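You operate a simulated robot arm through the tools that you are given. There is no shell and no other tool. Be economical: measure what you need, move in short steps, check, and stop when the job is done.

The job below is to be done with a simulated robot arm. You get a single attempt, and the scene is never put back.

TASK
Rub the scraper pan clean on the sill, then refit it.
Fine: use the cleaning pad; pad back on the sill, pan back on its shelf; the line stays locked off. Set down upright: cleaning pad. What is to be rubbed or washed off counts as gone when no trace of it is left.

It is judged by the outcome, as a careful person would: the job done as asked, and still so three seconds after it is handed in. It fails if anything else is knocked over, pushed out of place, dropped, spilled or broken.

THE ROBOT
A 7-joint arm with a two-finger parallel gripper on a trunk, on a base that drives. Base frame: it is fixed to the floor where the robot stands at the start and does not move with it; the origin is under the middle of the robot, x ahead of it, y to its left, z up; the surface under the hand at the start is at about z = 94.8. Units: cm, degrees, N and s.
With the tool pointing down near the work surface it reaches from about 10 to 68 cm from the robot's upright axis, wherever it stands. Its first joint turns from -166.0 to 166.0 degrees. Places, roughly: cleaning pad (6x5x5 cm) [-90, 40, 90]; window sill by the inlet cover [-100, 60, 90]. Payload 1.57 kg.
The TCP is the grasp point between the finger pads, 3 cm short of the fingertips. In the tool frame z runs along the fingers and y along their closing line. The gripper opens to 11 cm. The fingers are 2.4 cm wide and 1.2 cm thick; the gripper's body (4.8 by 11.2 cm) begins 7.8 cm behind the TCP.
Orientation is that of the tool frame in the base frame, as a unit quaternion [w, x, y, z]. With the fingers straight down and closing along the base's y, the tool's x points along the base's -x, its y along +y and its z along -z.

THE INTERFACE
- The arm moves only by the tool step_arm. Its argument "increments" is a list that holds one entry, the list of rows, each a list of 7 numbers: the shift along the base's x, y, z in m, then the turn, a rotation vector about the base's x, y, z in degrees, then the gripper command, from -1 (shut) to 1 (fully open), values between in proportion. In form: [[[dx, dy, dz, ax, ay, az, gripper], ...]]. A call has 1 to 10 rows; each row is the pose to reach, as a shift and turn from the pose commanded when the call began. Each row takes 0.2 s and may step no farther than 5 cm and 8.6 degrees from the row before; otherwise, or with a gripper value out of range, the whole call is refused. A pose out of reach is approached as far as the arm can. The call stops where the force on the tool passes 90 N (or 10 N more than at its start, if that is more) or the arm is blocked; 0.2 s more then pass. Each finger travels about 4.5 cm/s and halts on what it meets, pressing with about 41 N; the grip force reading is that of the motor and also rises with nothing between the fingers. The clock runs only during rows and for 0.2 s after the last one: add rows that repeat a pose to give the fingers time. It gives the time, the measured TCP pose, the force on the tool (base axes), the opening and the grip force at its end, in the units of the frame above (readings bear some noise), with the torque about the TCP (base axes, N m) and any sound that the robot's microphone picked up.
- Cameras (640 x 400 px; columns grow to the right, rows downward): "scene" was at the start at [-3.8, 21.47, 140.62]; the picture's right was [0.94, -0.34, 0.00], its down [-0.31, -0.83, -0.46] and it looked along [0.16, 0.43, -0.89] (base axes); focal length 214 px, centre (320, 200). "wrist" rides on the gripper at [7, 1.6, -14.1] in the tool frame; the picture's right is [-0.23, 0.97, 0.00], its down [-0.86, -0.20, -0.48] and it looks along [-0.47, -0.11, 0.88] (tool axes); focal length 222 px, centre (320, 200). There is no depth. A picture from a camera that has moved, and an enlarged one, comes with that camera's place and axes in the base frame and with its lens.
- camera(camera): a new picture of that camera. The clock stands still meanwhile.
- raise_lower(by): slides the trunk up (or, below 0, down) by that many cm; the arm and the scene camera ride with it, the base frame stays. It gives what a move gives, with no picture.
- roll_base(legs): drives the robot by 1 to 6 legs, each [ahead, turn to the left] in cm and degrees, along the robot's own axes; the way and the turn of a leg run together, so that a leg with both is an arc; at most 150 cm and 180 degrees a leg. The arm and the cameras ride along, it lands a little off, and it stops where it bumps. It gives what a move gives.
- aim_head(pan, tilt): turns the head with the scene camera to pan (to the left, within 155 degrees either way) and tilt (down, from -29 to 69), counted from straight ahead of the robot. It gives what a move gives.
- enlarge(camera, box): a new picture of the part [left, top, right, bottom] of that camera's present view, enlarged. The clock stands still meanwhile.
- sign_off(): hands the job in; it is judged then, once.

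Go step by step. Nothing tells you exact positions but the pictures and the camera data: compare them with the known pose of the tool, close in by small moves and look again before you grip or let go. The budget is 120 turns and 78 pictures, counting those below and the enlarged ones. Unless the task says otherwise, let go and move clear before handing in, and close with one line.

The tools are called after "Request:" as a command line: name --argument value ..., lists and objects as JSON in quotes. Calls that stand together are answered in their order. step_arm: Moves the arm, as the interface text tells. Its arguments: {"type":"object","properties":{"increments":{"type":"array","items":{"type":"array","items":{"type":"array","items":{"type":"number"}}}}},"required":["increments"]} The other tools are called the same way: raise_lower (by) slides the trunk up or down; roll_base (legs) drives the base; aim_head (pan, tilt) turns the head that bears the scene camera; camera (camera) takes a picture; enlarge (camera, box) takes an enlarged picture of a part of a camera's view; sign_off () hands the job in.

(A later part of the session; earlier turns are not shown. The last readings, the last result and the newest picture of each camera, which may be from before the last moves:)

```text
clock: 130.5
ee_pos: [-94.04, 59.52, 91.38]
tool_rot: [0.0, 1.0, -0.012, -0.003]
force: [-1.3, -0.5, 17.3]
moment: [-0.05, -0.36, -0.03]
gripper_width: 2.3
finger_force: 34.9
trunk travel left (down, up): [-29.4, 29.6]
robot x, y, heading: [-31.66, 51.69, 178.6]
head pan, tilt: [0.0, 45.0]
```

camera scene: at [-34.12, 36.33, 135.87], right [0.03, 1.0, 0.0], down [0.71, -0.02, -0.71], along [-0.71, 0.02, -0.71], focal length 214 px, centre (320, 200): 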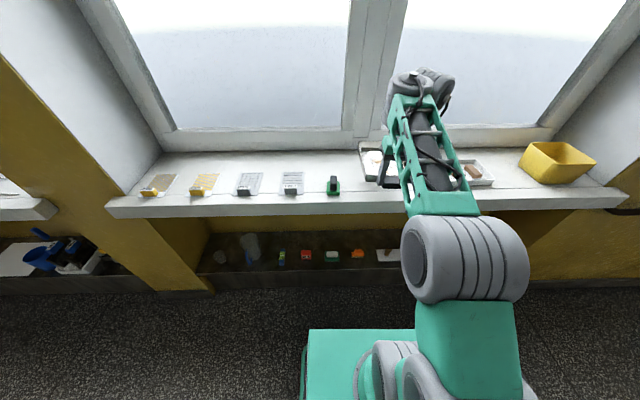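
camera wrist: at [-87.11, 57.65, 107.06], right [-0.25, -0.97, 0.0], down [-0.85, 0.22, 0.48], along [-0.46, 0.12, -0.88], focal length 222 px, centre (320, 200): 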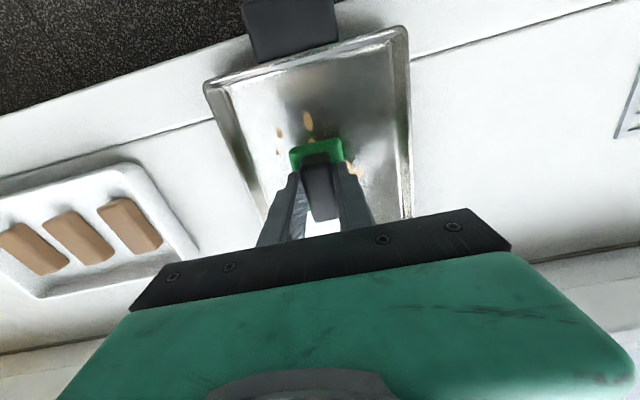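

Contact at about 10–17 N. I'll ease slightly and start rubbing along x down the middle.

Request:
step_arm --increments '[[[0.01, 0, 0.001, 0, 0, 0, -1], [0.025, 0, 0.001, 0, 0, 0, -1], [0.035, 0, 0.001, 0, 0, 0, -1], [0.02, 0, 0.001, 0, 0, 0, -1], [0.005, 0, 0.001, 0, 0, 0, -1], [-0.01, 0, 0.001, 0, 0, 0, -1], [-0.025, 0, 0.001, 0, 0, 0, -1], [-0.04, 0, 0.001, 0, 0, 0, -1], [-0.045, 0, 0.001, 0, 0, 0, -1]]]'

Request:
camera --camera "wrist"

```text
clock: 132.5
ee_pos: [-98.47, 59.64, 91.49]
tool_rot: [0.0, 1.0, -0.012, -0.001]
force: [4.4, 0.1, 18.0]
moment: [0.05, -0.25, 0.02]
gripper_width: 2.3
finger_force: 36.4
trunk travel left (down, up): [-29.4, 29.6]
robot x, y, heading: [-31.55, 51.7, 178.3]
head pan, tilt: [0.0, 45.0]
```

```text
18 pictures are left
camera wrist: at [-91.55, 57.7, 105.38], right [-0.25, -0.97, 0.0], down [-0.85, 0.22, 0.48], along [-0.47, 0.12, -0.88], focal length 222 px, centre (320, 200)
```

wrist: 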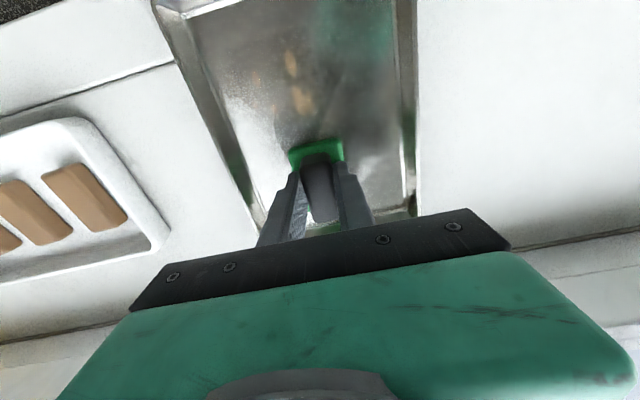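

The stains are fading under the strokes. I'll continue with lanes on both sides.

Request:
step_arm --increments '[[[0, -0.018, 0, 0, 0, 0, -1], [0, -0.036, 0, 0, 0, 0, -1], [0.02, -0.036, 0, 0, 0, 0, -1], [0.04, -0.036, 0, 0, 0, 0, -1], [0.06, -0.036, 0, 0, 0, 0, -1], [0.08, -0.036, 0, 0, 0, 0, -1], [0.06, -0.036, 0, 0, 0, 0, -1], [0.04, -0.036, 0, 0, 0, 0, -1], [0.02, -0.036, 0, 0, 0, 0, -1], [0, -0.03, 0, 0, 0, 0, -1]]]'

Request:
step_arm --increments '[[[0.0, 0.02, 0, 0, 0, 0, -1], [0.0, 0.04, 0, 0, 0, 0, -1], [0.0, 0.058, 0, 0, 0, 0, -1], [0.02, 0.06, 0, 0, 0, 0, -1], [0.04, 0.06, 0, 0, 0, 0, -1], [0.06, 0.06, 0, 0, 0, 0, -1], [0.08, 0.06, 0, 0, 0, 0, -1], [0.06, 0.06, 0, 0, 0, 0, -1], [0.04, 0.06, 0, 0, 0, 0, -1], [0.02, 0.05, 0, 0, 0, 0, -1]]]'

Request:
step_arm --increments '[[[0.02, -0.01, 0, 0, 0, 0, -1], [0.04, -0.02, 0, 0, 0, 0, -1], [0.06, -0.03, 0, 0, 0, 0, -1], [0.05, -0.03, 0, 0, 0, 0, -1], [0.03, -0.03, 0, 0, 0, 0, -1], [0.01, -0.03, 0, 0, 0, 0, -1], [-0.01, -0.03, 0, 0, 0, 0, -1], [-0.02, -0.03, 0.01, 0, 0, 0, -1], [-0.03, -0.03, 0.06, 0, 0, 0, -1], [-0.03, -0.03, 0.09, 0, 0, 0, -1]]]'

Request:
camera --camera "wrist"

```text
clock: 134.7
ee_pos: [-98.47, 56.55, 91.34]
tool_rot: [0.0, 1.0, -0.012, 0.0]
force: [1.8, -0.9, 11.7]
moment: [-0.01, 0.07, -0.02]
gripper_width: 2.29
finger_force: 35.0
trunk travel left (down, up): [-29.4, 29.6]
robot x, y, heading: [-31.5, 51.78, 178.2]
head pan, tilt: [0.0, 45.0]
```

```text
clock: 136.9
ee_pos: [-96.5, 61.69, 91.2]
tool_rot: [-0.001, 1.0, -0.013, 0.0]
force: [1.7, 1.4, 10.3]
moment: [0.08, 0.12, 0.01]
gripper_width: 2.29
finger_force: 34.9
trunk travel left (down, up): [-29.4, 29.6]
robot x, y, heading: [-31.4, 51.6, 178.4]
head pan, tilt: [0.0, 45.0]
```

```text
refused: row 9 steps farther than a row can; nothing moved
```

```text
17 pictures are left
camera wrist: at [-89.69, 59.75, 105.33], right [-0.25, -0.97, 0.0], down [-0.85, 0.22, 0.48], along [-0.46, 0.12, -0.88], focal length 222 px, centre (320, 200)
```

wrist: 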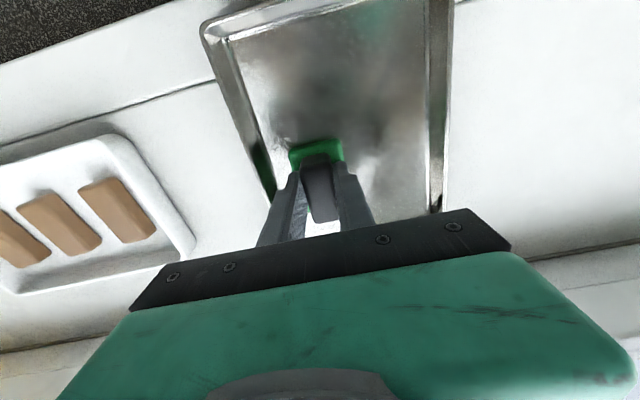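

It already looks clean up front. I'll make another round of strokes over all lanes, then lift away to inspect.

Request:
step_arm --increments '[[[0.02, 0.006, 0, 0, 0, 0, -1], [0.045, 0.006, 0, 0, 0, 0, -1], [0.068, 0, 0, 0, 0, 0, -1], [0.068, -0.025, 0, 0, 0, 0, -1], [0.04, -0.025, 0, 0, 0, 0, -1], [0.01, -0.025, 0, 0, 0, 0, -1], [-0.02, -0.025, 0, 0, 0, 0, -1], [-0.035, -0.02, 0, 0, 0, 0, -1], [-0.035, 0.0, 0, 0, 0, 0, -1], [-0.015, 0.005, 0, 0, 0, 0, -1]]]'

Request:
step_arm --increments '[[[-0.015, -0.02, 0, 0, 0, 0, -1], [-0.015, -0.045, 0, 0, 0, 0, -1], [0.01, -0.061, 0, 0, 0, 0, -1], [0.04, -0.061, 0, 0, 0, 0, -1], [0.07, -0.061, 0, 0, 0, 0, -1], [0.075, -0.04, 0, 0, 0, 0, -1], [0.045, -0.045, 0, 0, 0, 0, -1], [0.015, -0.045, 0, 0, 0, 0, -1], [0.005, -0.035, 0.005, 0, 0, 0, -1], [0.005, -0.035, 0.05, 0, 0, 0, -1]]]'

Request:
step_arm --increments '[[[0, -0.04, 0.02, 0, 0, 0, -1], [0.01, -0.08, 0.02, 0, 0, 0, -1], [0.03, -0.12, 0.02, 0, 0, 0, -1], [0.05, -0.15, 0.02, 0, 0, 0, -1]]]'

Request:
camera --camera "wrist"

```text
clock: 139.1
ee_pos: [-98.06, 62.02, 91.25]
tool_rot: [0.0, 1.0, -0.012, 0.001]
force: [0.4, -0.1, 1.2]
moment: [0.01, 0.0, -0.05]
gripper_width: 2.29
finger_force: 35.9
trunk travel left (down, up): [-29.4, 29.6]
robot x, y, heading: [-31.35, 52.07, 178.1]
head pan, tilt: [0.0, 45.0]
```

```text
clock: 141.3
ee_pos: [-97.69, 58.51, 95.97]
tool_rot: [0.0, 1.0, -0.012, 0.001]
force: [-0.5, -0.2, -0.3]
moment: [0.01, 0.0, 0.0]
gripper_width: 2.3
finger_force: 35.2
trunk travel left (down, up): [-29.4, 29.6]
robot x, y, heading: [-31.58, 51.66, 178.1]
head pan, tilt: [0.0, 45.0]
```

```text
clock: 141.8
ee_pos: [-98.04, 54.11, 98.55]
tool_rot: [-0.001, 1.0, -0.006, -0.014]
force: [-31.8, -2.2, -44.1]
moment: [0.56, -1.72, -0.33]
gripper_width: 2.3
finger_force: 35.2
out of reach, approached as far as the arm can: row 2
trunk travel left (down, up): [-29.4, 29.6]
robot x, y, heading: [-31.57, 51.64, 178.4]
head pan, tilt: [0.0, 45.0]
stopped in row 2: the force on the tool passed its limit at 177 N (the readings are from after the stop); the commanded pose is now the measured one
```

```text
16 pictures are left
camera wrist: at [-90.68, 52.21, 112.31], right [-0.24, -0.97, 0.01], down [-0.84, 0.21, 0.5], along [-0.49, 0.11, -0.86], focal length 222 px, centre (320, 200)
```

wrist: 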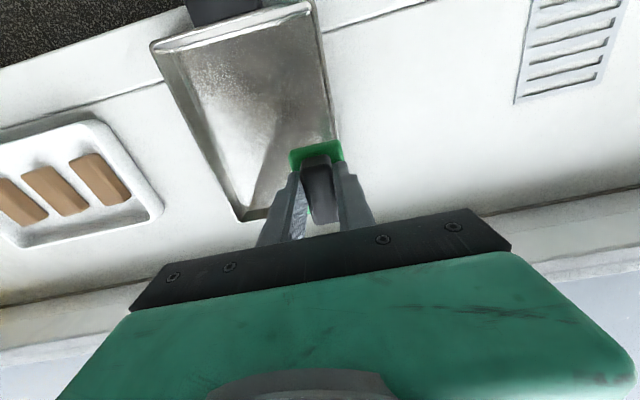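

The pan looks spotless. That force matches the earlier jam (arm at its folding limit far out and high), so I'll ease back inward and lower, then return the pad to its place.

Request:
step_arm --increments '[[[0.01, 0, -0.005, 0, 0, 0, -1], [0.03, 0, -0.008, 0, 0, 0, -1], [0.05, 0, -0.008, 0, 0, 0, -1]]]'

Request:
enlarge --camera "wrist" --box '[110, 60, 366, 220]'

```text
clock: 142.1
ee_pos: [-98.18, 54.01, 98.35]
tool_rot: [-0.002, 1.0, -0.006, -0.018]
force: [-21.0, 0.5, -29.3]
moment: [0.13, -1.2, -0.13]
gripper_width: 2.28
finger_force: 35.2
out of reach, approached as far as the arm can: row 1
trunk travel left (down, up): [-29.4, 29.6]
robot x, y, heading: [-31.2, 51.52, 178.5]
head pan, tilt: [0.0, 45.0]
stopped in row 1: the force on the tool passed its limit at 117 N (the readings are from after the stop); the commanded pose is now the measured one
```

```text
2.50 times, centred on (238, 140) of wrist
camera zoom: at [-90.77, 52.19, 112.21], right [-0.24, -0.97, 0.01], down [-0.83, 0.21, 0.51], along [-0.5, 0.12, -0.86], focal length 555 px, centre (525, 350)
```

zoom: 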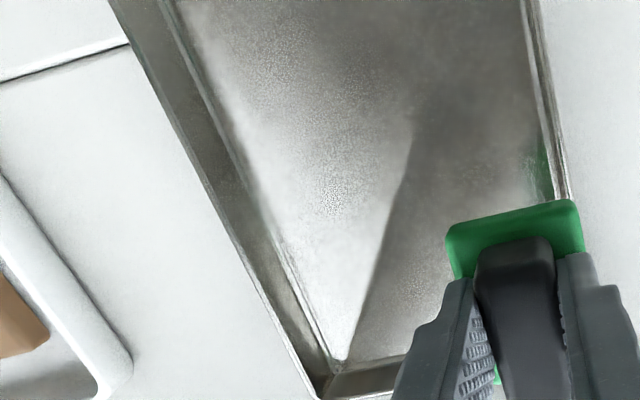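

The pan floor shows no trace left. I'll free the arm by going straight down a little, as worked before.

Request:
step_arm --increments '[[[0, 0, -0.006, 0, 0, 0, -1], [0, 0, -0.014, 0, 0, 0, -1], [0, 0, -0.02, 0, 0, 0, -1]]]'

```text
clock: 142.4
ee_pos: [-98.48, 54.13, 98.19]
tool_rot: [-0.001, 1.0, -0.006, -0.024]
force: [-22.1, -1.2, -30.3]
moment: [0.21, -1.26, -0.11]
gripper_width: 2.27
finger_force: 35.3
trunk travel left (down, up): [-29.4, 29.6]
robot x, y, heading: [-31.27, 51.75, 178.1]
head pan, tilt: [0.0, 45.0]
stopped in row 1: the force on the tool passed its limit at 121 N (the readings are from after the stop); the commanded pose is now the measured one
```

Still loaded, so it may be a real contact. I'll look from the scene camera.

Request:
camera --camera "scene"

```text
14 pictures are left
camera scene: at [-34.07, 36.32, 135.88], right [0.03, 1.0, 0.0], down [0.71, -0.02, -0.71], along [-0.71, 0.02, -0.71], focal length 214 px, centre (320, 200)
```

scene: 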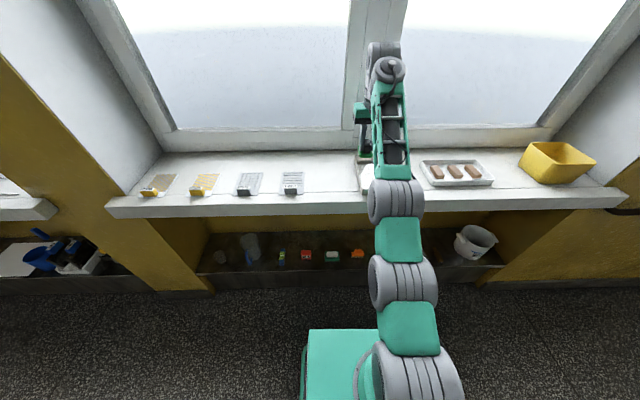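

The reading fits the forearm end pressing on the hand's inner side, i.e. an over-folded wrist. I'll relieve it by tipping the hand's top outward a little.

Request:
step_arm --increments '[[[0, 0, 0, 0, -2, 0, -1], [0, 0, 0, 0, -4, 0, -1]]]'

```text
clock: 142.9
ee_pos: [-98.49, 54.11, 97.92]
tool_rot: [-0.001, 1.0, -0.006, -0.018]
force: [-22.4, -0.6, -29.3]
moment: [0.19, -1.22, -0.14]
gripper_width: 2.28
finger_force: 35.5
out of reach, approached as far as the arm can: row 2
trunk travel left (down, up): [-29.4, 29.6]
robot x, y, heading: [-31.24, 51.69, 178.4]
head pan, tilt: [0.0, 45.0]
stopped in row 2: the force on the tool passed its limit at 121 N (the readings are from after the stop); the commanded pose is now the measured one
```

On reflection the hand folds against the forearm's underside when high and far; the cure is fingers tipping outward plus lowering. I'll do that in small steps.

Request:
step_arm --increments '[[[0, 0, -0.001, 0, 4, 0, -1], [0, 0, -0.004, 0, 8, 0, -1], [0, 0, -0.01, 0, 10, 0, -1]]]'

```text
clock: 143.5
ee_pos: [-100.48, 54.17, 97.38]
tool_rot: [-0.001, 0.997, -0.006, -0.075]
force: [-27.2, -0.2, -30.5]
moment: [0.16, -1.28, -0.13]
gripper_width: 2.28
finger_force: 35.1
out of reach, approached as far as the arm can: row 1, 2
trunk travel left (down, up): [-29.4, 29.6]
robot x, y, heading: [-31.7, 51.55, 178.6]
head pan, tilt: [0.0, 45.0]
stopped in row 2: the force on the tool passed its limit at 147 N (the readings are from after the stop); the commanded pose is now the measured one
```

Request:
enlarge --camera "scene" --box '[320, 20, 448, 220]'

```text
2.00 times, centred on (384, 120) of scene
camera zoom: at [-34.08, 36.32, 135.88], right [0.03, 1.0, 0.0], down [0.71, -0.02, -0.71], along [-0.71, 0.02, -0.71], focal length 429 px, centre (192, 360)
```

zoom: 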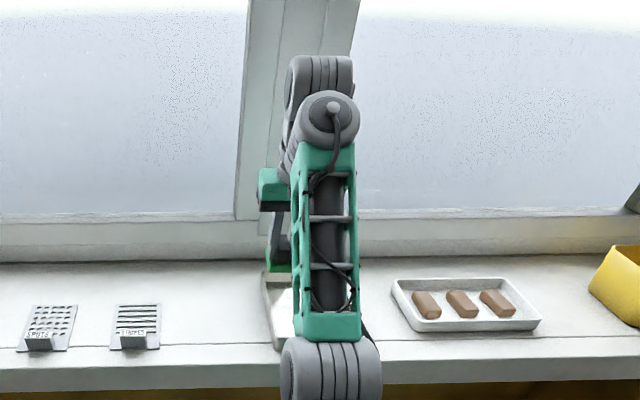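

The forearm rises steeply to a wrist close to the window, with the hand folded under it. I'll back the base off 10 cm, which carries the pad clear above the pan, then unfold in the open.

Request:
roll_base --legs '[[-10, 0]]'

```text
clock: 144.6
ee_pos: [-90.4, 53.72, 97.47]
tool_rot: [-0.002, 0.997, -0.006, -0.075]
force: [-38.7, -0.6, -47.6]
moment: [0.37, -1.2, -0.24]
gripper_width: 2.29
finger_force: 34.9
trunk travel left (down, up): [-29.4, 29.6]
robot x, y, heading: [-21.65, 51.89, 178.6]
head pan, tilt: [0.0, 45.0]
```

Request:
step_arm --increments '[[[-0.008, 0, -0.01, 0, 0, 0, -1], [-0.016, 0, -0.02, 0, 0, 0, -1]]]'

```text
clock: 145.2
ee_pos: [-91.95, 53.84, 95.37]
tool_rot: [-0.002, 0.997, -0.005, -0.076]
force: [0.3, 0.5, -0.2]
moment: [-0.01, -0.02, -0.01]
gripper_width: 2.28
finger_force: 35.8
trunk travel left (down, up): [-29.4, 29.6]
robot x, y, heading: [-21.43, 51.55, 178.4]
head pan, tilt: [0.0, 45.0]
```

Freed: the load is zero. I'll raise the trunk 10 cm and bring the hand down relative to it for an easier posture, and drive forward again 9 cm.

Request:
raise_lower --by 10

Request:
roll_base --legs '[[9, 0]]'

Request:
step_arm --increments '[[[0.03, -0.02, -0.01, 0, -2, 0, -1], [0.06, -0.05, -0.02, 0, -4, 0, -1], [0.09, -0.08, -0.03, 0, -6, 0, -1], [0.12, -0.11, -0.04, 0, -8.6, 0, -1]]]'

```text
clock: 146.6
ee_pos: [-92.04, 53.74, 105.34]
tool_rot: [-0.001, 0.997, -0.006, -0.075]
force: [-0.3, 0.5, 0.7]
moment: [0.01, -0.01, 0.02]
gripper_width: 2.31
finger_force: 35.4
trunk travel left (down, up): [-39.4, 19.6]
robot x, y, heading: [-21.42, 51.61, 178.7]
head pan, tilt: [0.0, 45.0]
```

```text
clock: 147.7
ee_pos: [-100.8, 54.0, 105.39]
tool_rot: [-0.001, 0.997, -0.005, -0.074]
force: [0.9, 0.6, -0.7]
moment: [0.01, -0.01, -0.03]
gripper_width: 2.28
finger_force: 35.9
trunk travel left (down, up): [-39.4, 19.6]
robot x, y, heading: [-30.38, 51.99, 178.5]
head pan, tilt: [0.0, 45.0]
```

```text
clock: 148.0
ee_pos: [-99.95, 52.97, 105.2]
tool_rot: [-0.002, 0.997, -0.001, -0.074]
force: [-36.3, -2.6, -40.3]
moment: [0.57, -1.75, -0.4]
gripper_width: 2.27
finger_force: 35.3
out of reach, approached as far as the arm can: row 1
trunk travel left (down, up): [-39.4, 19.6]
robot x, y, heading: [-30.08, 51.71, 178.5]
head pan, tilt: [0.0, 45.0]
stopped in row 1: the force on the tool passed its limit at 164 N (the readings are from after the stop); the commanded pose is now the measured one
```

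Moving inward re-jams it, so first free outward-down, then go straight down before coming in.

Request:
step_arm --increments '[[[-0.006, 0, -0.01, 0, 0, 0, -1], [-0.012, 0, -0.02, 0, 0, 0, -1], [-0.012, 0, -0.04, 0, 0, 0, -1], [-0.012, 0, -0.06, 0, 0, 0, -1], [-0.01, 0, -0.08, 0, 0, 0, -1]]]'

Request:
step_arm --increments '[[[0.01, -0.01, -0.005, 0, -1, 0, -1], [0.02, -0.03, -0.01, 0, -3, 0, -1], [0.03, -0.05, -0.01, 0, -5, 0, -1], [0.05, -0.07, -0.01, 0, -7, 0, -1], [0.08, -0.09, -0.01, 0, -8.6, 0, -1]]]'

```text
clock: 149.2
ee_pos: [-102.69, 52.78, 97.98]
tool_rot: [-0.001, 0.997, -0.001, -0.071]
force: [0.2, 0.0, -1.5]
moment: [0.0, -0.03, 0.03]
gripper_width: 2.28
finger_force: 35.1
out of reach, approached as far as the arm can: row 3, 4, 5
trunk travel left (down, up): [-39.4, 19.6]
robot x, y, heading: [-30.3, 51.51, 178.5]
head pan, tilt: [0.0, 45.0]
```

```text
clock: 150.3
ee_pos: [-99.47, 45.19, 98.23]
tool_rot: [-0.001, 1.0, 0.0, -0.013]
force: [-16.7, -14.2, -24.9]
moment: [2.41, -0.85, -1.21]
gripper_width: 2.27
finger_force: 35.6
out of reach, approached as far as the arm can: row 1, 2, 3, 4, 5
trunk travel left (down, up): [-39.4, 19.6]
robot x, y, heading: [-30.1, 51.42, 178.6]
head pan, tilt: [0.0, 45.0]
stopped in row 5: the force on the tool passed its limit at 107 N (the readings are from after the stop); the commanded pose is now the measured one
```

I'll make real room: back off the base 8 cm, raise the trunk, then lower the hand straight down so the forearm lies flatter before coming inward.

Request:
roll_base --legs '[[-8, 0]]'

Request:
raise_lower --by 18

Request:
step_arm --increments '[[[-0.008, 0, -0.012, 0, 0, 0, -1], [-0.012, 0, -0.03, 0, 0, 0, -1], [-0.012, 0, -0.05, 0, 0, 0, -1], [-0.01, 0, -0.075, 0, 0, 0, -1], [0.0, 0, -0.1, 0, 0, 0, -1], [0.0, 0, -0.125, 0, 0, 0, -1], [0.01, 0, -0.14, 0, 0, 0, -1]]]'

```text
clock: 151.4
ee_pos: [-91.41, 44.98, 98.21]
tool_rot: [-0.001, 1.0, 0.001, -0.013]
force: [-27.5, -19.7, -44.5]
moment: [3.35, -0.99, -1.66]
gripper_width: 2.32
finger_force: 35.3
trunk travel left (down, up): [-39.4, 19.6]
robot x, y, heading: [-22.31, 51.64, 178.4]
head pan, tilt: [0.0, 45.0]
```

```text
clock: 153.4
ee_pos: [-91.55, 44.93, 116.28]
tool_rot: [-0.001, 1.0, 0.0, -0.013]
force: [-22.2, -16.5, -36.5]
moment: [2.88, -0.79, -1.45]
gripper_width: 2.3
finger_force: 35.5
trunk travel left (down, up): [-57.4, 1.6]
robot x, y, heading: [-21.82, 51.58, 178.5]
head pan, tilt: [0.0, 45.0]
```

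```text
clock: 155.0
ee_pos: [-94.42, 44.47, 104.83]
tool_rot: [-0.002, 1.0, 0.0, -0.013]
force: [0.9, 0.9, -1.1]
moment: [-0.01, 0.05, 0.0]
gripper_width: 2.29
finger_force: 35.4
out of reach, approached as far as the arm can: row 3, 4, 5, 6, 7
trunk travel left (down, up): [-57.4, 1.6]
robot x, y, heading: [-22.78, 51.61, 178.4]
head pan, tilt: [0.0, 45.0]
```

Free again; now at full reach. I'll come inward and down together.

Request:
step_arm --increments '[[[0.01, 0, -0.02, 0, 0, 0, -1], [0.02, 0, -0.035, 0, 0, 0, -1], [0.03, 0, -0.045, 0, 0, 0, -1], [0.05, 0, -0.05, 0, 0, 0, -1]]]'

Request:
camera --camera "scene"

```text
clock: 156.0
ee_pos: [-95.2, 43.94, 100.79]
tool_rot: [-0.002, 1.0, 0.0, -0.011]
force: [0.3, -0.4, -0.7]
moment: [-0.01, -0.04, 0.02]
gripper_width: 2.3
finger_force: 34.8
out of reach, approached as far as the arm can: row 1, 2, 3, 4
trunk travel left (down, up): [-57.4, 1.6]
robot x, y, heading: [-22.18, 51.18, 178.6]
head pan, tilt: [0.0, 45.0]
```

```text
12 pictures are left
camera scene: at [-24.8, 36.05, 163.87], right [0.03, 1.0, 0.0], down [0.71, -0.02, -0.71], along [-0.71, 0.02, -0.71], focal length 214 px, centre (320, 200)
```

scene: 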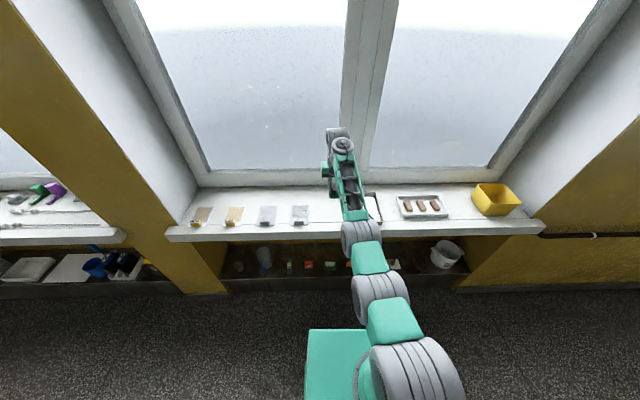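

The arm is stretched straight, which is why it ignores small inward commands. I'll command a larger inward pull so the elbow has to bend, staying above everything.

Request:
step_arm --increments '[[[0.05, 0, 0, 0, 0, 0, -1], [0.1, 0, 0, 0, 0, 0, -1], [0.15, 0, 0, 0, 0, 0, -1], [0.2, 0, 0, 0, 0, 0, -1]]]'

```text
clock: 157.0
ee_pos: [-95.04, 43.52, 101.29]
tool_rot: [-0.003, 1.0, 0.001, -0.011]
force: [0.4, 0.7, -0.4]
moment: [0.01, -0.03, 0.01]
gripper_width: 2.31
finger_force: 34.9
out of reach, approached as far as the arm can: row 1, 2, 3, 4
trunk travel left (down, up): [-57.4, 1.6]
robot x, y, heading: [-21.88, 50.97, 178.6]
head pan, tilt: [0.0, 45.0]
```

The elbow has slipped just past straight, so inward commands drive it into its stop. I'll back the base off, stretch fully outward over the sill, and then pull in so it bends the right way.

Request:
roll_base --legs '[[-10, 0]]'

Request:
step_arm --increments '[[[-0.05, 0, 0.0, 0, 0, 0, -1], [-0.1, 0, 0.0, 0, 0, 0, -1], [-0.13, 0, 0.0, 0, 0, 0, -1], [-0.13, 0, 0.0, 0, 0, 0, -1], [-0.13, 0, 0.0, 0, 0, 0, -1]]]'

Request:
step_arm --increments '[[[0.02, 0, 0.0, 0, 0, 0, -1], [0.06, 0, 0.0, 0, 0, 0, -1], [0.1, 0, 0.0, 0, 0, 0, -1], [0.14, 0, 0.0, 0, 0, 0, -1]]]'

```text
clock: 158.1
ee_pos: [-84.91, 43.24, 101.47]
tool_rot: [-0.002, 1.0, 0.001, -0.012]
force: [0.3, 0.1, -0.4]
moment: [-0.03, 0.0, 0.02]
gripper_width: 2.32
finger_force: 35.1
trunk travel left (down, up): [-57.4, 1.6]
robot x, y, heading: [-12.13, 50.93, 178.6]
head pan, tilt: [0.0, 45.0]
```

```text
clock: 159.3
ee_pos: [-86.54, 43.35, 101.13]
tool_rot: [-0.001, 1.0, 0.002, -0.012]
force: [-0.5, -0.1, 0.4]
moment: [0.02, -0.02, 0.0]
gripper_width: 2.28
finger_force: 35.6
out of reach, approached as far as the arm can: row 1, 2, 3, 4, 5
trunk travel left (down, up): [-57.4, 1.6]
robot x, y, heading: [-12.73, 51.38, 178.5]
head pan, tilt: [0.0, 45.0]
```

```text
clock: 160.3
ee_pos: [-75.31, 43.28, 104.06]
tool_rot: [0.0, 1.0, 0.001, -0.002]
force: [0.7, 0.8, -1.1]
moment: [0.01, 0.03, 0.03]
gripper_width: 2.32
finger_force: 35.2
out of reach, approached as far as the arm can: row 1, 3, 4
trunk travel left (down, up): [-57.4, 1.6]
robot x, y, heading: [-12.24, 51.1, 178.6]
head pan, tilt: [0.0, 45.0]
```

It bent the right way. I'll pull in a bit more, then drive forward to a comfortable distance.

Request:
step_arm --increments '[[[0.02, 0, 0, 0, 0, 0, -1], [0.04, 0, 0, 0, 0, 0, -1], [0.06, 0, 0, 0, 0, 0, -1], [0.08, 0, 0, 0, 0, 0, -1]]]'

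Request:
roll_base --legs '[[19, 0]]'

Request:
camera --camera "wrist"

```text
clock: 161.3
ee_pos: [-68.75, 43.38, 107.84]
tool_rot: [0.0, 1.0, 0.001, 0.001]
force: [0.2, -0.1, -0.8]
moment: [-0.02, -0.01, 0.01]
gripper_width: 2.29
finger_force: 35.6
out of reach, approached as far as the arm can: row 1, 2, 3, 4
trunk travel left (down, up): [-57.4, 1.6]
robot x, y, heading: [-12.6, 51.47, 178.4]
head pan, tilt: [0.0, 45.0]
```

```text
clock: 162.9
ee_pos: [-88.62, 43.99, 107.84]
tool_rot: [-0.001, 1.0, 0.0, 0.001]
force: [-0.8, -0.3, -0.5]
moment: [0.01, -0.01, -0.01]
gripper_width: 2.3
finger_force: 35.6
trunk travel left (down, up): [-57.4, 1.6]
robot x, y, heading: [-31.79, 51.61, 178.2]
head pan, tilt: [0.0, 45.0]
```

```text
11 pictures are left
camera wrist: at [-81.62, 42.26, 121.84], right [-0.23, -0.97, 0.0], down [-0.86, 0.2, 0.48], along [-0.46, 0.11, -0.88], focal length 222 px, centre (320, 200)
```

wrist: 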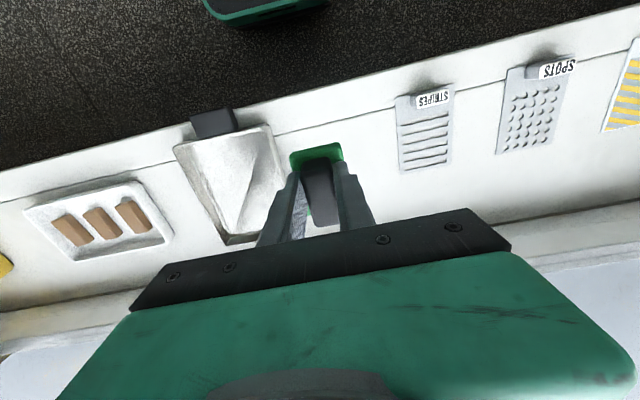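

Directly above the pad's spot, pan looks clean, everything else in place. I'll descend to just above the sill.

Request:
step_arm --increments '[[[0, -0.005, -0.03, 0, 0, 0, -1], [0.002, -0.01, -0.06, 0, 0, 0, -1], [0.004, -0.015, -0.09, 0, 0, 0, -1], [0.004, -0.018, -0.12, 0, 0, 0, -1], [0.004, -0.018, -0.145, 0, 0, 0, -1], [0.004, -0.018, -0.155, 0, 0, 0, -1]]]'

```text
clock: 164.3
ee_pos: [-97.06, 40.62, 99.02]
tool_rot: [-0.001, 1.0, -0.001, 0.004]
force: [0.2, 0.5, -0.8]
moment: [0.01, 0.03, -0.03]
gripper_width: 2.3
finger_force: 35.7
out of reach, approached as far as the arm can: row 1, 2, 3, 4, 5, 6
trunk travel left (down, up): [-57.4, 1.6]
robot x, y, heading: [-31.89, 51.94, 178.4]
head pan, tilt: [0.0, 45.0]
```

It slid outward on an arc instead of descending, so a joint is still at a stop. I'll look at the arm's shape.

Request:
camera --camera "scene"

```text
10 pictures are left
camera scene: at [-34.21, 36.35, 163.88], right [0.03, 1.0, 0.0], down [0.71, -0.02, -0.71], along [-0.71, 0.02, -0.71], focal length 214 px, centre (320, 200)
```

scene: 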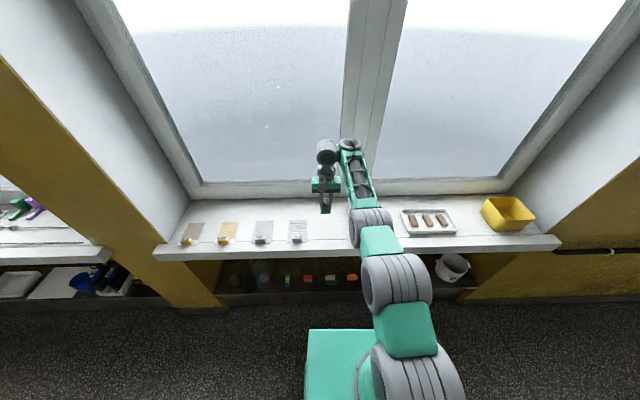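

The elbow is hanging below instead of above. I'll raise/draw in, turn to face along the open aisle, and sort the arm's shape out there with nothing near.

Request:
step_arm --increments '[[[0.02, 0, 0.02, 0, 0, 0, -1], [0.04, 0, 0.04, 0, 0, 0, -1], [0.06, 0, 0.07, 0, 0, 0, -1], [0.09, 0, 0.1, 0, 0, 0, -1]]]'

Request:
roll_base --legs '[[-6, 0], [0, -88]]'

```text
clock: 165.3
ee_pos: [-87.84, 40.88, 108.94]
tool_rot: [0.0, 1.0, 0.0, 0.001]
force: [-0.2, -0.5, -0.5]
moment: [0.0, 0.02, 0.0]
gripper_width: 2.3
finger_force: 35.0
out of reach, approached as far as the arm can: row 1, 2
trunk travel left (down, up): [-57.4, 1.6]
robot x, y, heading: [-31.72, 51.7, 178.5]
head pan, tilt: [0.0, 45.0]
```

```text
clock: 170.0
ee_pos: [-39.09, 107.3, 109.08]
tool_rot: [0.0, 0.723, -0.691, 0.002]
force: [-0.1, -0.5, 0.1]
moment: [0.01, -0.01, -0.02]
gripper_width: 2.3
finger_force: 35.3
trunk travel left (down, up): [-57.4, 1.6]
robot x, y, heading: [-25.79, 51.73, 91.1]
head pan, tilt: [0.0, 45.0]
```

In open space now. I'll stretch out, sweep down, and pull in low so the elbow comes up.

Request:
step_arm --increments '[[[0, 0.05, 0, 0, 0, 0, -1], [0, 0.1, -0.02, 0, 0, 0, -1], [0, 0.14, -0.05, 0, 0, 0, -1], [0, 0.17, -0.09, 0, 0, 0, -1], [0, 0.17, -0.13, 0, 0, 0, -1], [0, 0.17, -0.17, 0, 0, 0, -1], [0, 0.17, -0.21, 0, 0, 0, -1], [0, 0.14, -0.25, 0, 0, 0, -1], [0, 0.1, -0.28, 0, 0, 0, -1], [0, 0.06, -0.31, 0, 0, 0, -1]]]'

Request:
step_arm --increments '[[[0, -0.03, 0, 0, 0, 0, -1], [0, -0.06, 0, 0, 0, 0, -1], [0, -0.09, 0, 0, 0, 0, -1], [0, -0.12, 0, 0, 0, 0, -1]]]'

```text
refused: row 2 steps farther than a row can; nothing moved
```

```text
clock: 171.0
ee_pos: [-39.54, 96.71, 110.96]
tool_rot: [0.002, 0.723, -0.691, 0.004]
force: [0.2, -0.5, -0.2]
moment: [0.03, 0.01, 0.02]
gripper_width: 2.29
finger_force: 35.5
out of reach, approached as far as the arm can: row 3, 4
trunk travel left (down, up): [-57.4, 1.6]
robot x, y, heading: [-25.81, 51.62, 91.1]
head pan, tilt: [0.0, 45.0]
```

Request:
step_arm --increments '[[[0, 0.0, -0.03, 0, 0, 0, -1], [0, 0.0, -0.06, 0, 0, 0, -1], [0, 0.0, -0.09, 0, 0, 0, -1], [0, 0.0, -0.12, 0, 0, 0, -1], [0, 0.0, -0.15, 0, 0, 0, -1], [0, 0.0, -0.18, 0, 0, 0, -1]]]'

Request:
step_arm --increments '[[[0, 0.04, -0.02, 0, 0, 0, -1], [0, 0.08, -0.04, 0, 0, 0, -1], [0, 0.12, -0.06, 0, 0, 0, -1], [0, 0.16, -0.08, 0, 0, 0, -1], [0, 0.2, -0.1, 0, 0, 0, -1], [0, 0.2, -0.14, 0, 0, 0, -1], [0, 0.2, -0.18, 0, 0, 0, -1], [0, 0.16, -0.2, 0, 0, 0, -1], [0, 0.12, -0.22, 0, 0, 0, -1], [0, 0.08, -0.24, 0, 0, 0, -1]]]'

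```text
clock: 172.4
ee_pos: [-40.64, 99.39, 108.28]
tool_rot: [0.001, 0.723, -0.691, 0.003]
force: [-0.3, 0.5, -0.5]
moment: [0.01, -0.03, 0.01]
gripper_width: 2.28
finger_force: 35.4
out of reach, approached as far as the arm can: row 1, 2, 3, 4, 5, 6
trunk travel left (down, up): [-57.4, 1.6]
robot x, y, heading: [-25.84, 51.58, 91.0]
head pan, tilt: [0.0, 45.0]
```

```text
clock: 174.6
ee_pos: [-40.47, 107.31, 83.79]
tool_rot: [-0.001, 0.724, -0.69, 0.001]
force: [0.0, 0.4, 0.2]
moment: [-0.07, 0.01, -0.01]
gripper_width: 2.3
finger_force: 35.7
out of reach, approached as far as the arm can: row 1
trunk travel left (down, up): [-57.4, 1.6]
robot x, y, heading: [-25.7, 51.45, 91.2]
head pan, tilt: [0.0, 45.0]
```

The arm now tracks properly. I'll raise to carrying height, checking reach, then turn back to the sill.

Request:
step_arm --increments '[[[0, 0.0, 0.03, 0, 0, 0, -1], [0, 0.0, 0.06, 0, 0, 0, -1], [0, 0.0, 0.09, 0, 0, 0, -1], [0, 0.0, 0.12, 0, 0, 0, -1], [0, 0.0, 0.14, 0, 0, 0, -1]]]'

Request:
roll_base --legs '[[0, 88], [4, 0]]'

```text
clock: 175.8
ee_pos: [-40.59, 107.0, 97.77]
tool_rot: [0.001, 0.723, -0.69, 0.001]
force: [-0.1, 0.1, -0.1]
moment: [0.0, 0.02, 0.01]
gripper_width: 2.3
finger_force: 35.5
trunk travel left (down, up): [-57.4, 1.6]
robot x, y, heading: [-25.95, 51.58, 91.0]
head pan, tilt: [0.0, 45.0]
```

```text
clock: 180.4
ee_pos: [-85.96, 39.94, 97.72]
tool_rot: [-0.001, 1.0, -0.005, 0.001]
force: [0.8, -0.3, -1.2]
moment: [-0.03, -0.04, 0.03]
gripper_width: 2.3
finger_force: 35.1
trunk travel left (down, up): [-57.4, 1.6]
robot x, y, heading: [-29.55, 51.7, 177.8]
head pan, tilt: [0.0, 45.0]
```

Back over the sill with no reach trouble. Lowering the pad to its original spot.

Request:
step_arm --increments '[[[-0.012, 0.012, -0.01, 0, 0, -0.8, -1], [-0.023, 0.0225, -0.03, 0, 0, -0.8, -1], [-0.023, 0.0225, -0.05, 0, 0, -0.8, -1], [-0.023, 0.0225, -0.06, 0, 0, -0.8, -1], [-0.023, 0.0225, -0.063, 0, 0, -0.8, -1]]]'

Request:
step_arm --increments '[[[0, 0, -0.002, 0, 0, 0, -1], [0, 0, -0.003, 0, 0, 0, -1]]]'

```text
clock: 181.6
ee_pos: [-88.36, 42.18, 91.34]
tool_rot: [0.0, 1.0, -0.013, 0.001]
force: [-0.2, 0.3, -1.2]
moment: [-0.01, -0.03, 0.01]
gripper_width: 2.29
finger_force: 34.6
trunk travel left (down, up): [-57.4, 1.6]
robot x, y, heading: [-29.71, 51.78, 178.0]
head pan, tilt: [0.0, 45.0]
```

```text
clock: 182.2
ee_pos: [-88.28, 42.25, 91.0]
tool_rot: [-0.001, 1.0, -0.012, 0.001]
force: [0.2, -0.4, -0.8]
moment: [0.0, -0.02, -0.02]
gripper_width: 2.28
finger_force: 35.3
trunk travel left (down, up): [-57.4, 1.6]
robot x, y, heading: [-29.6, 51.57, 177.8]
head pan, tilt: [0.0, 45.0]
```

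Request:
step_arm --increments '[[[0, 0, -0.002, 0, 0, 0, -1]]]'

```text
clock: 182.6
ee_pos: [-88.24, 42.33, 90.87]
tool_rot: [-0.001, 1.0, -0.012, 0.001]
force: [0.2, 0.2, 0.4]
moment: [0.04, 0.01, 0.02]
gripper_width: 2.27
finger_force: 34.3
trunk travel left (down, up): [-57.4, 1.6]
robot x, y, heading: [-29.62, 52.0, 177.8]
head pan, tilt: [0.0, 45.0]
```

Just touching. I'll settle 1 mm, open, and rise moderately (staying low enough to avoid the bad posture).

Request:
step_arm --increments '[[[0, 0, -0.001, 0, 0, 0, -1], [0, 0, -0.001, 0, 0, 0, -0.5], [0, 0, -0.001, 0, 0, 0, 0], [0, 0, -0.001, 0, 0, 0, 0.1], [0, 0, -0.001, 0, 0, 0, 0.1], [0, 0, 0.02, 0, 0, 0, 0.1], [0, 0, 0.05, 0, 0, 0, 0.1], [0, 0, 0.07, 0, 0, 0, 0.1]]]'

Request:
camera --camera "wrist"

```text
clock: 184.4
ee_pos: [-88.4, 42.43, 97.88]
tool_rot: [-0.001, 1.0, -0.012, 0.001]
force: [0.1, -0.7, -0.5]
moment: [-0.01, 0.0, 0.01]
gripper_width: 6.06
finger_force: 0.1
trunk travel left (down, up): [-57.4, 1.6]
robot x, y, heading: [-30.05, 52.11, 177.9]
head pan, tilt: [0.0, 45.0]
```

```text
9 pictures are left
camera wrist: at [-81.42, 40.38, 111.96], right [-0.25, -0.97, 0.0], down [-0.85, 0.22, 0.48], along [-0.46, 0.12, -0.88], focal length 222 px, centre (320, 200)
```

wrist: 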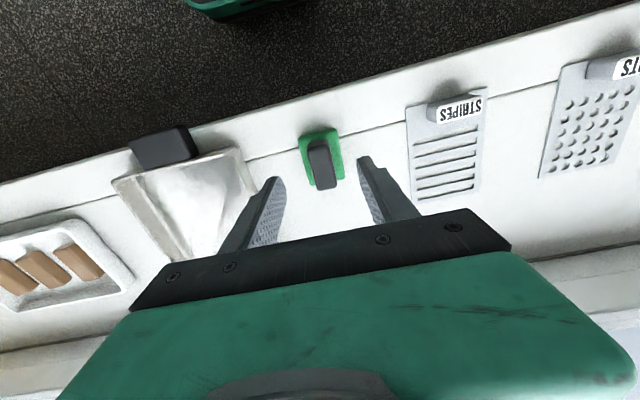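

Pad is back upright on its spot. Next, take the pan by its handle with the sloped grip: back off, lower the trunk, and tilt the hand toward the sill.

Request:
roll_base --legs '[[-19, 0]]'

Request:
raise_lower --by -34

Request:
step_arm --increments '[[[0, 0.02, 0.04, 0, 0, 0, 0.5], [0, 0.04, 0.08, 0, 0, 0, 0.5], [0, 0.06, 0.12, 0, 0, 0, 0.5], [0, 0.08, 0.16, 0, 0, 0, 0.5], [0, 0.1, 0.2, 0, 0, 0, 0.5], [0, 0.12, 0.24, 0, 0, 0, 0.5], [0, 0.14, 0.28, 0, 0, 0, 0.5], [0, 0.155, 0.29, 0, 0, 0, 0.5]]]'

```text
clock: 185.9
ee_pos: [-69.24, 41.68, 97.98]
tool_rot: [0.0, 1.0, -0.013, 0.0]
force: [-0.4, -0.6, -0.4]
moment: [0.01, 0.02, -0.01]
gripper_width: 6.04
finger_force: 0.0
trunk travel left (down, up): [-57.4, 1.6]
robot x, y, heading: [-10.38, 50.79, 177.7]
head pan, tilt: [0.0, 45.0]
```

```text
clock: 189.3
ee_pos: [-69.33, 41.6, 63.91]
tool_rot: [-0.001, 1.0, -0.013, 0.001]
force: [-0.6, -0.4, 0.3]
moment: [-0.01, 0.02, 0.01]
gripper_width: 6.05
finger_force: 0.1
trunk travel left (down, up): [-23.4, 35.6]
robot x, y, heading: [-10.76, 51.04, 177.8]
head pan, tilt: [0.0, 45.0]
```

```text
clock: 191.1
ee_pos: [-69.36, 57.23, 93.12]
tool_rot: [-0.001, 1.0, -0.013, 0.001]
force: [-0.3, 0.9, 0.6]
moment: [0.02, 0.0, -0.01]
gripper_width: 8.25
finger_force: 0.0
trunk travel left (down, up): [-23.4, 35.6]
robot x, y, heading: [-10.49, 51.27, 177.5]
head pan, tilt: [0.0, 45.0]
```

Now tilting the hand toward the sill, standing clear of the pan.

Request:
step_arm --increments '[[[0, 0, 0, 0, 8, 0, 0.5], [0, 0, 0, 0, 16, 0, 0.5], [0, 0, 0, 0, 24, 0, 0.5], [0, 0, 0, 0, 32, 0, 0.5], [0, 0, 0, 0, 40, 0, 0.5], [0, 0, 0, 0, 48, 0, 0.5], [0, 0, 0, 0, 56, 0, 0.5], [0, 0, 0, 0, 64, 0, 0.5]]]'

Request:
camera --camera "wrist"

```text
clock: 192.9
ee_pos: [-69.78, 56.99, 97.47]
tool_rot: [0.001, 0.973, -0.013, -0.23]
force: [-0.1, -0.3, 0.4]
moment: [-0.02, 0.0, -0.01]
gripper_width: 8.23
finger_force: 0.0
out of reach, approached as far as the arm can: row 1, 2, 3, 4, 5, 6, 7, 8
trunk travel left (down, up): [-23.4, 35.6]
robot x, y, heading: [-10.86, 50.73, 177.8]
head pan, tilt: [0.0, 45.0]
```

```text
8 pictures are left
camera wrist: at [-57.08, 55.07, 106.98], right [-0.23, -0.97, 0.11], down [-0.55, 0.22, 0.81], along [-0.81, 0.12, -0.58], focal length 222 px, centre (320, 200)
```

wrist: 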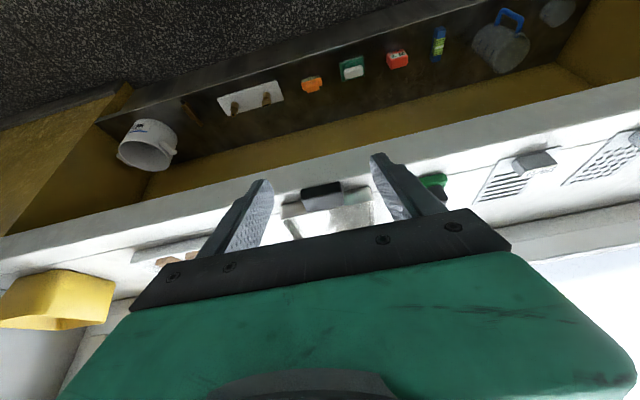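

Only 27° of tilt so far. I'll reach outward a bit, which opened up the wrist before, and tilt further.

Request:
step_arm --increments '[[[-0.02, 0, 0, 0, 5, 0, 0.5], [-0.04, 0, 0, 0, 10, 0, 0.5], [-0.05, 0, 0, 0, 15, 0, 0.5], [-0.05, 0, 0, 0, 20, 0, 0.5]]]'

```text
clock: 193.9
ee_pos: [-80.67, 57.97, 103.49]
tool_rot: [0.002, 0.925, -0.013, -0.38]
force: [0.5, 0.1, 1.5]
moment: [-0.05, 0.04, -0.02]
gripper_width: 8.25
finger_force: 0.0
out of reach, approached as far as the arm can: row 1, 2, 3, 4
trunk travel left (down, up): [-23.4, 35.6]
robot x, y, heading: [-10.66, 51.06, 177.7]
head pan, tilt: [0.0, 45.0]
```

The arm is stretched again. I'll turn to the open aisle once more, fold the elbow up properly there, and set the tilt in free space.

Request:
roll_base --legs '[[0, -87]]'

Request:
step_arm --increments '[[[0, 0, -0.03, -4, 0, 0, 0.5], [0, 0, -0.07, -8, 0, 0, 0.5], [0, -0.01, -0.11, -12, 0, 0, 0.5], [0, -0.02, -0.15, -16, 0, 0, 0.5], [0, -0.03, -0.19, -20, 0, 0, 0.5], [0, -0.05, -0.23, -24, 0, 0, 0.5], [0, -0.07, -0.27, -28, 0, 0, 0.5], [0, -0.1, -0.3, -32, 0, 0, 0.5], [0, -0.13, -0.33, -36, 0, 0, 0.5], [0, -0.16, -0.36, -40, 0, 0, 0.5]]]'

```text
clock: 197.9
ee_pos: [-9.24, 121.62, 103.23]
tool_rot: [-0.256, 0.671, -0.637, -0.28]
force: [-0.2, 0.3, 0.3]
moment: [0.02, -0.01, -0.01]
gripper_width: 8.22
finger_force: 0.0
trunk travel left (down, up): [-23.4, 35.6]
robot x, y, heading: [-10.89, 50.77, 92.1]
head pan, tilt: [0.0, 45.0]
```

```text
clock: 200.1
ee_pos: [-9.87, 119.65, 72.56]
tool_rot: [-0.014, 0.718, -0.694, -0.045]
force: [0.4, -1.1, 0.8]
moment: [-0.03, 0.0, -0.02]
gripper_width: 8.24
finger_force: 0.0
out of reach, approached as far as the arm can: row 1, 2, 3, 4, 5, 6, 7, 8, 9, 10
trunk travel left (down, up): [-23.4, 35.6]
robot x, y, heading: [-10.41, 50.81, 92.5]
head pan, tilt: [0.0, 45.0]
```

Request:
step_arm --increments '[[[0, 0.03, -0.03, 0, 0, 0, 0.5], [0, 0.03, -0.07, 0, 0, 0, 0.5], [0, 0.03, -0.11, 0, 0, 0, 0.5], [0, 0.0, -0.14, 0, 0, 0, 0.5], [0, -0.04, -0.16, 0, 0, 0, 0.5], [0, -0.08, -0.17, 0, 0, 0, 0.5], [0, -0.12, -0.17, 0, 0, 0, 0.5], [0, -0.16, -0.17, 0, 0, 0, 0.5], [0, -0.2, -0.17, 0, 0, 0, 0.5]]]'

```text
clock: 202.1
ee_pos: [-8.97, 119.52, 57.57]
tool_rot: [-0.01, 0.718, -0.695, -0.043]
force: [0.1, 0.4, 0.7]
moment: [-0.01, -0.02, -0.01]
gripper_width: 8.25
finger_force: 0.0
out of reach, approached as far as the arm can: row 5, 6, 7, 8, 9
trunk travel left (down, up): [-23.4, 35.6]
robot x, y, heading: [-10.69, 50.97, 92.1]
head pan, tilt: [0.0, 45.0]
```

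Request:
step_arm --increments '[[[0, 0.05, 0, 0, 0, 0, 0.5], [0, 0.1, 0, 0, 0, 0, 0.5], [0, 0.15, 0, 0, 0, 0, 0.5], [0, 0.2, 0, 0, 0, 0, 0.5], [0, 0.15, 0, 0, 0, 0, 0.5], [0, 0.1, 0, 0, 0, 0, 0.5], [0, 0.05, 0, 0, 0, 0, 0.5], [0, 0.0, 0, 0, 0, 0, 0.5], [0, -0.05, 0, 0, 0, 0, 0.5], [0, -0.1, 0, 0, 0, 0, 0.5]]]'

```text
clock: 204.3
ee_pos: [-8.26, 119.66, 57.02]
tool_rot: [-0.01, 0.718, -0.695, -0.043]
force: [0.9, -0.7, 0.1]
moment: [0.01, 0.0, 0.01]
gripper_width: 8.26
finger_force: 0.0
out of reach, approached as far as the arm can: row 1, 2, 3, 4, 5, 6, 9, 10
trunk travel left (down, up): [-23.4, 35.6]
robot x, y, heading: [-10.78, 51.16, 92.1]
head pan, tilt: [0.0, 45.0]
```

Request:
step_arm --increments '[[[0, 0.05, 0, 0, 0, 0, 0.5], [0, 0.1, 0, 0, 0, 0, 0.5], [0, 0.13, 0, 0, 0, 0, 0.5], [0, 0.13, 0, 0, 0, 0, 0.5], [0, 0.13, 0, 0, 0, 0, 0.5]]]'

Request:
step_arm --increments '[[[0, -0.02, 0, 0, 0, 0, 0.5], [0, -0.06, 0, 0, 0, 0, 0.5], [0, -0.1, 0, 0, 0, 0, 0.5], [0, -0.14, 0, 0, 0, 0, 0.5]]]'

```text
clock: 205.5
ee_pos: [-7.76, 127.3, 57.2]
tool_rot: [-0.011, 0.718, -0.695, -0.043]
force: [0.0, 0.4, -0.3]
moment: [0.03, -0.02, 0.01]
gripper_width: 8.26
finger_force: 0.1
out of reach, approached as far as the arm can: row 2, 3, 4, 5
trunk travel left (down, up): [-23.4, 35.6]
robot x, y, heading: [-10.64, 50.86, 92.2]
head pan, tilt: [0.0, 45.0]
```

```text
clock: 206.5
ee_pos: [-7.69, 119.46, 56.31]
tool_rot: [-0.01, 0.718, -0.695, -0.044]
force: [0.1, 0.0, 0.4]
moment: [0.02, 0.01, 0.0]
gripper_width: 8.26
finger_force: 0.1
out of reach, approached as far as the arm can: row 3, 4
trunk travel left (down, up): [-23.4, 35.6]
robot x, y, heading: [-10.67, 50.58, 92.3]
head pan, tilt: [0.0, 45.0]
```

I'll replicate what worked before: follow the arc up and in, then sweep out-and-down.

Request:
step_arm --increments '[[[0, -0.02, 0.03, 0, 0, 0, 0.5], [0, -0.04, 0.06, 0, 0, 0, 0.5], [0, -0.07, 0.1, 0, 0, 0, 0.5], [0, -0.1, 0.13, 0, 0, 0, 0.5], [0, -0.13, 0.16, 0, 0, 0, 0.5], [0, -0.17, 0.18, 0, 0, 0, 0.5], [0, -0.2, 0.2, 0, 0, 0, 0.5], [0, -0.23, 0.22, 0, 0, 0, 0.5]]]'

Request:
step_arm --increments '[[[0, 0.04, -0.02, 0, 0, 0, 0.5], [0, 0.08, -0.04, 0, 0, 0, 0.5], [0, 0.12, -0.06, 0, 0, 0, 0.5], [0, 0.16, -0.08, 0, 0, 0, 0.5], [0, 0.2, -0.1, 0, 0, 0, 0.5], [0, 0.2, -0.14, 0, 0, 0, 0.5], [0, 0.2, -0.18, 0, 0, 0, 0.5], [0, 0.16, -0.2, 0, 0, 0, 0.5], [0, 0.12, -0.22, 0, 0, 0, 0.5], [0, 0.08, -0.24, 0, 0, 0, 0.5]]]'

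```text
clock: 208.3
ee_pos: [-6.76, 107.77, 88.28]
tool_rot: [-0.003, 0.718, -0.695, -0.039]
force: [-0.3, 0.0, -1.0]
moment: [-0.04, 0.0, -0.01]
gripper_width: 8.26
finger_force: 0.0
out of reach, approached as far as the arm can: row 1, 2, 3, 4, 5, 6, 7, 8
trunk travel left (down, up): [-23.4, 35.6]
robot x, y, heading: [-10.73, 50.72, 92.6]
head pan, tilt: [0.0, 45.0]
```

```text
clock: 210.5
ee_pos: [-6.37, 119.73, 66.36]
tool_rot: [-0.011, 0.718, -0.695, -0.044]
force: [-0.3, -0.2, 0.3]
moment: [0.01, -0.01, 0.01]
gripper_width: 8.28
finger_force: 0.1
out of reach, approached as far as the arm can: row 3, 4, 5, 6, 7, 10
trunk travel left (down, up): [-23.4, 35.6]
robot x, y, heading: [-10.52, 50.91, 92.3]
head pan, tilt: [0.0, 45.0]
```

The stuck joint looks like the upper arm at its lower stop with the elbow swivelled under. I'll break the symmetry: move sideways with some roll while pulling in.

Request:
step_arm --increments '[[[-0.03, 0.02, 0, 0, 6, 0, 0.5], [-0.06, 0.03, 0, 0, 12, 0, 0.5], [-0.1, 0.03, 0, 0, 18, 0, 0.5], [-0.14, 0.02, -0.01, 0, 24, 0, 0.5], [-0.18, 0.0, -0.02, 0, 30, 0, 0.5], [-0.2, -0.04, -0.03, 0, 34, 0, 0.5], [-0.2, -0.08, -0.04, 0, 34, 0, 0.5], [-0.2, -0.12, -0.05, 0, 34, 0, 0.5], [-0.2, -0.16, -0.06, 0, 34, 0, 0.5]]]'

```text
clock: 212.5
ee_pos: [-26.06, 103.7, 60.01]
tool_rot: [0.193, 0.674, -0.668, -0.252]
force: [0.9, 0.2, -0.9]
moment: [-0.01, 0.02, -0.03]
gripper_width: 8.26
finger_force: 0.1
trunk travel left (down, up): [-23.4, 35.6]
robot x, y, heading: [-10.8, 50.66, 92.0]
head pan, tilt: [0.0, 45.0]
```

That worked: all rows reached. I'll undo the roll here.

Request:
step_arm --increments '[[[0.01, 0, 0.01, 0, -7, 0, 0.5], [0.02, 0, 0.02, 0, -14, 0, 0.5], [0.03, 0, 0.03, 0, -21, 0, 0.5], [0.04, 0, 0.04, 0, -28, 0, 0.5], [0.05, 0, 0.05, 0, -34, 0, 0.5], [0.06, -0.03, 0.05, 0, -34, 0, 0.5], [0.06, -0.06, 0.05, 0, -34, 0, 0.5]]]'

Request:
camera --camera "scene"

```text
clock: 214.1
ee_pos: [-20.16, 97.71, 65.15]
tool_rot: [-0.011, 0.718, -0.694, -0.044]
force: [-0.1, 0.6, 0.0]
moment: [-0.04, -0.02, 0.02]
gripper_width: 8.23
finger_force: 0.0
trunk travel left (down, up): [-23.4, 35.6]
robot x, y, heading: [-10.65, 50.93, 92.4]
head pan, tilt: [0.0, 45.0]
```

```text
7 pictures are left
camera scene: at [-26.12, 52.49, 129.87], right [1.0, 0.04, 0.0], down [0.03, -0.71, -0.71], along [-0.03, 0.71, -0.71], focal length 214 px, centre (320, 200)
```

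scene: 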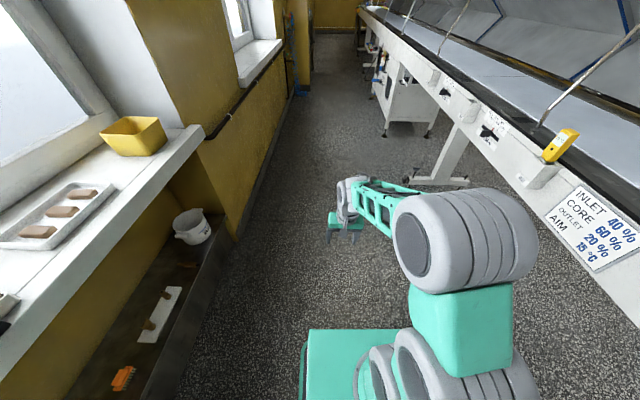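

Elbow is up now. I'll set the outward tilt gradually here in the open while extending and rising.

Request:
step_arm --increments '[[[0, 0.02, 0.02, 4, 0, 0, 0.5], [0, 0.04, 0.04, 8, 0, 0, 0.5], [0, 0.06, 0.06, 12, 0, 0, 0.5], [0, 0.08, 0.08, 16, 0, 0, 0.5], [0, 0.1, 0.1, 20, 0, 0, 0.5], [0, 0.12, 0.12, 24, 0, 0, 0.5], [0, 0.14, 0.14, 28, 0, 0, 0.5], [0, 0.15, 0.16, 32, 0, 0, 0.5]]]'

Request:
step_arm --increments '[[[0, 0.0, 0.01, 6, 0, 0, 0.5], [0, 0.0, 0.02, 12, 0, 0, 0.5], [0, 0.0, 0.03, 18, 0, 0, 0.5], [0, 0.0, 0.04, 24, 0, 0, 0.5], [0, 0.0, 0.05, 30, 0, 0, 0.5]]]'

```text
clock: 215.9
ee_pos: [-20.16, 112.74, 81.28]
tool_rot: [-0.209, 0.687, -0.655, -0.234]
force: [0.7, -0.6, 0.2]
moment: [-0.03, -0.01, 0.0]
gripper_width: 8.23
finger_force: 0.0
trunk travel left (down, up): [-23.4, 35.6]
robot x, y, heading: [-10.71, 50.9, 92.0]
head pan, tilt: [0.0, 45.0]
```

```text
clock: 217.1
ee_pos: [-20.3, 112.68, 86.23]
tool_rot: [-0.379, 0.611, -0.571, -0.397]
force: [0.5, 0.0, 0.1]
moment: [0.0, -0.01, -0.01]
gripper_width: 8.25
finger_force: 0.1
trunk travel left (down, up): [-23.4, 35.6]
robot x, y, heading: [-10.69, 50.55, 92.4]
head pan, tilt: [0.0, 45.0]
```

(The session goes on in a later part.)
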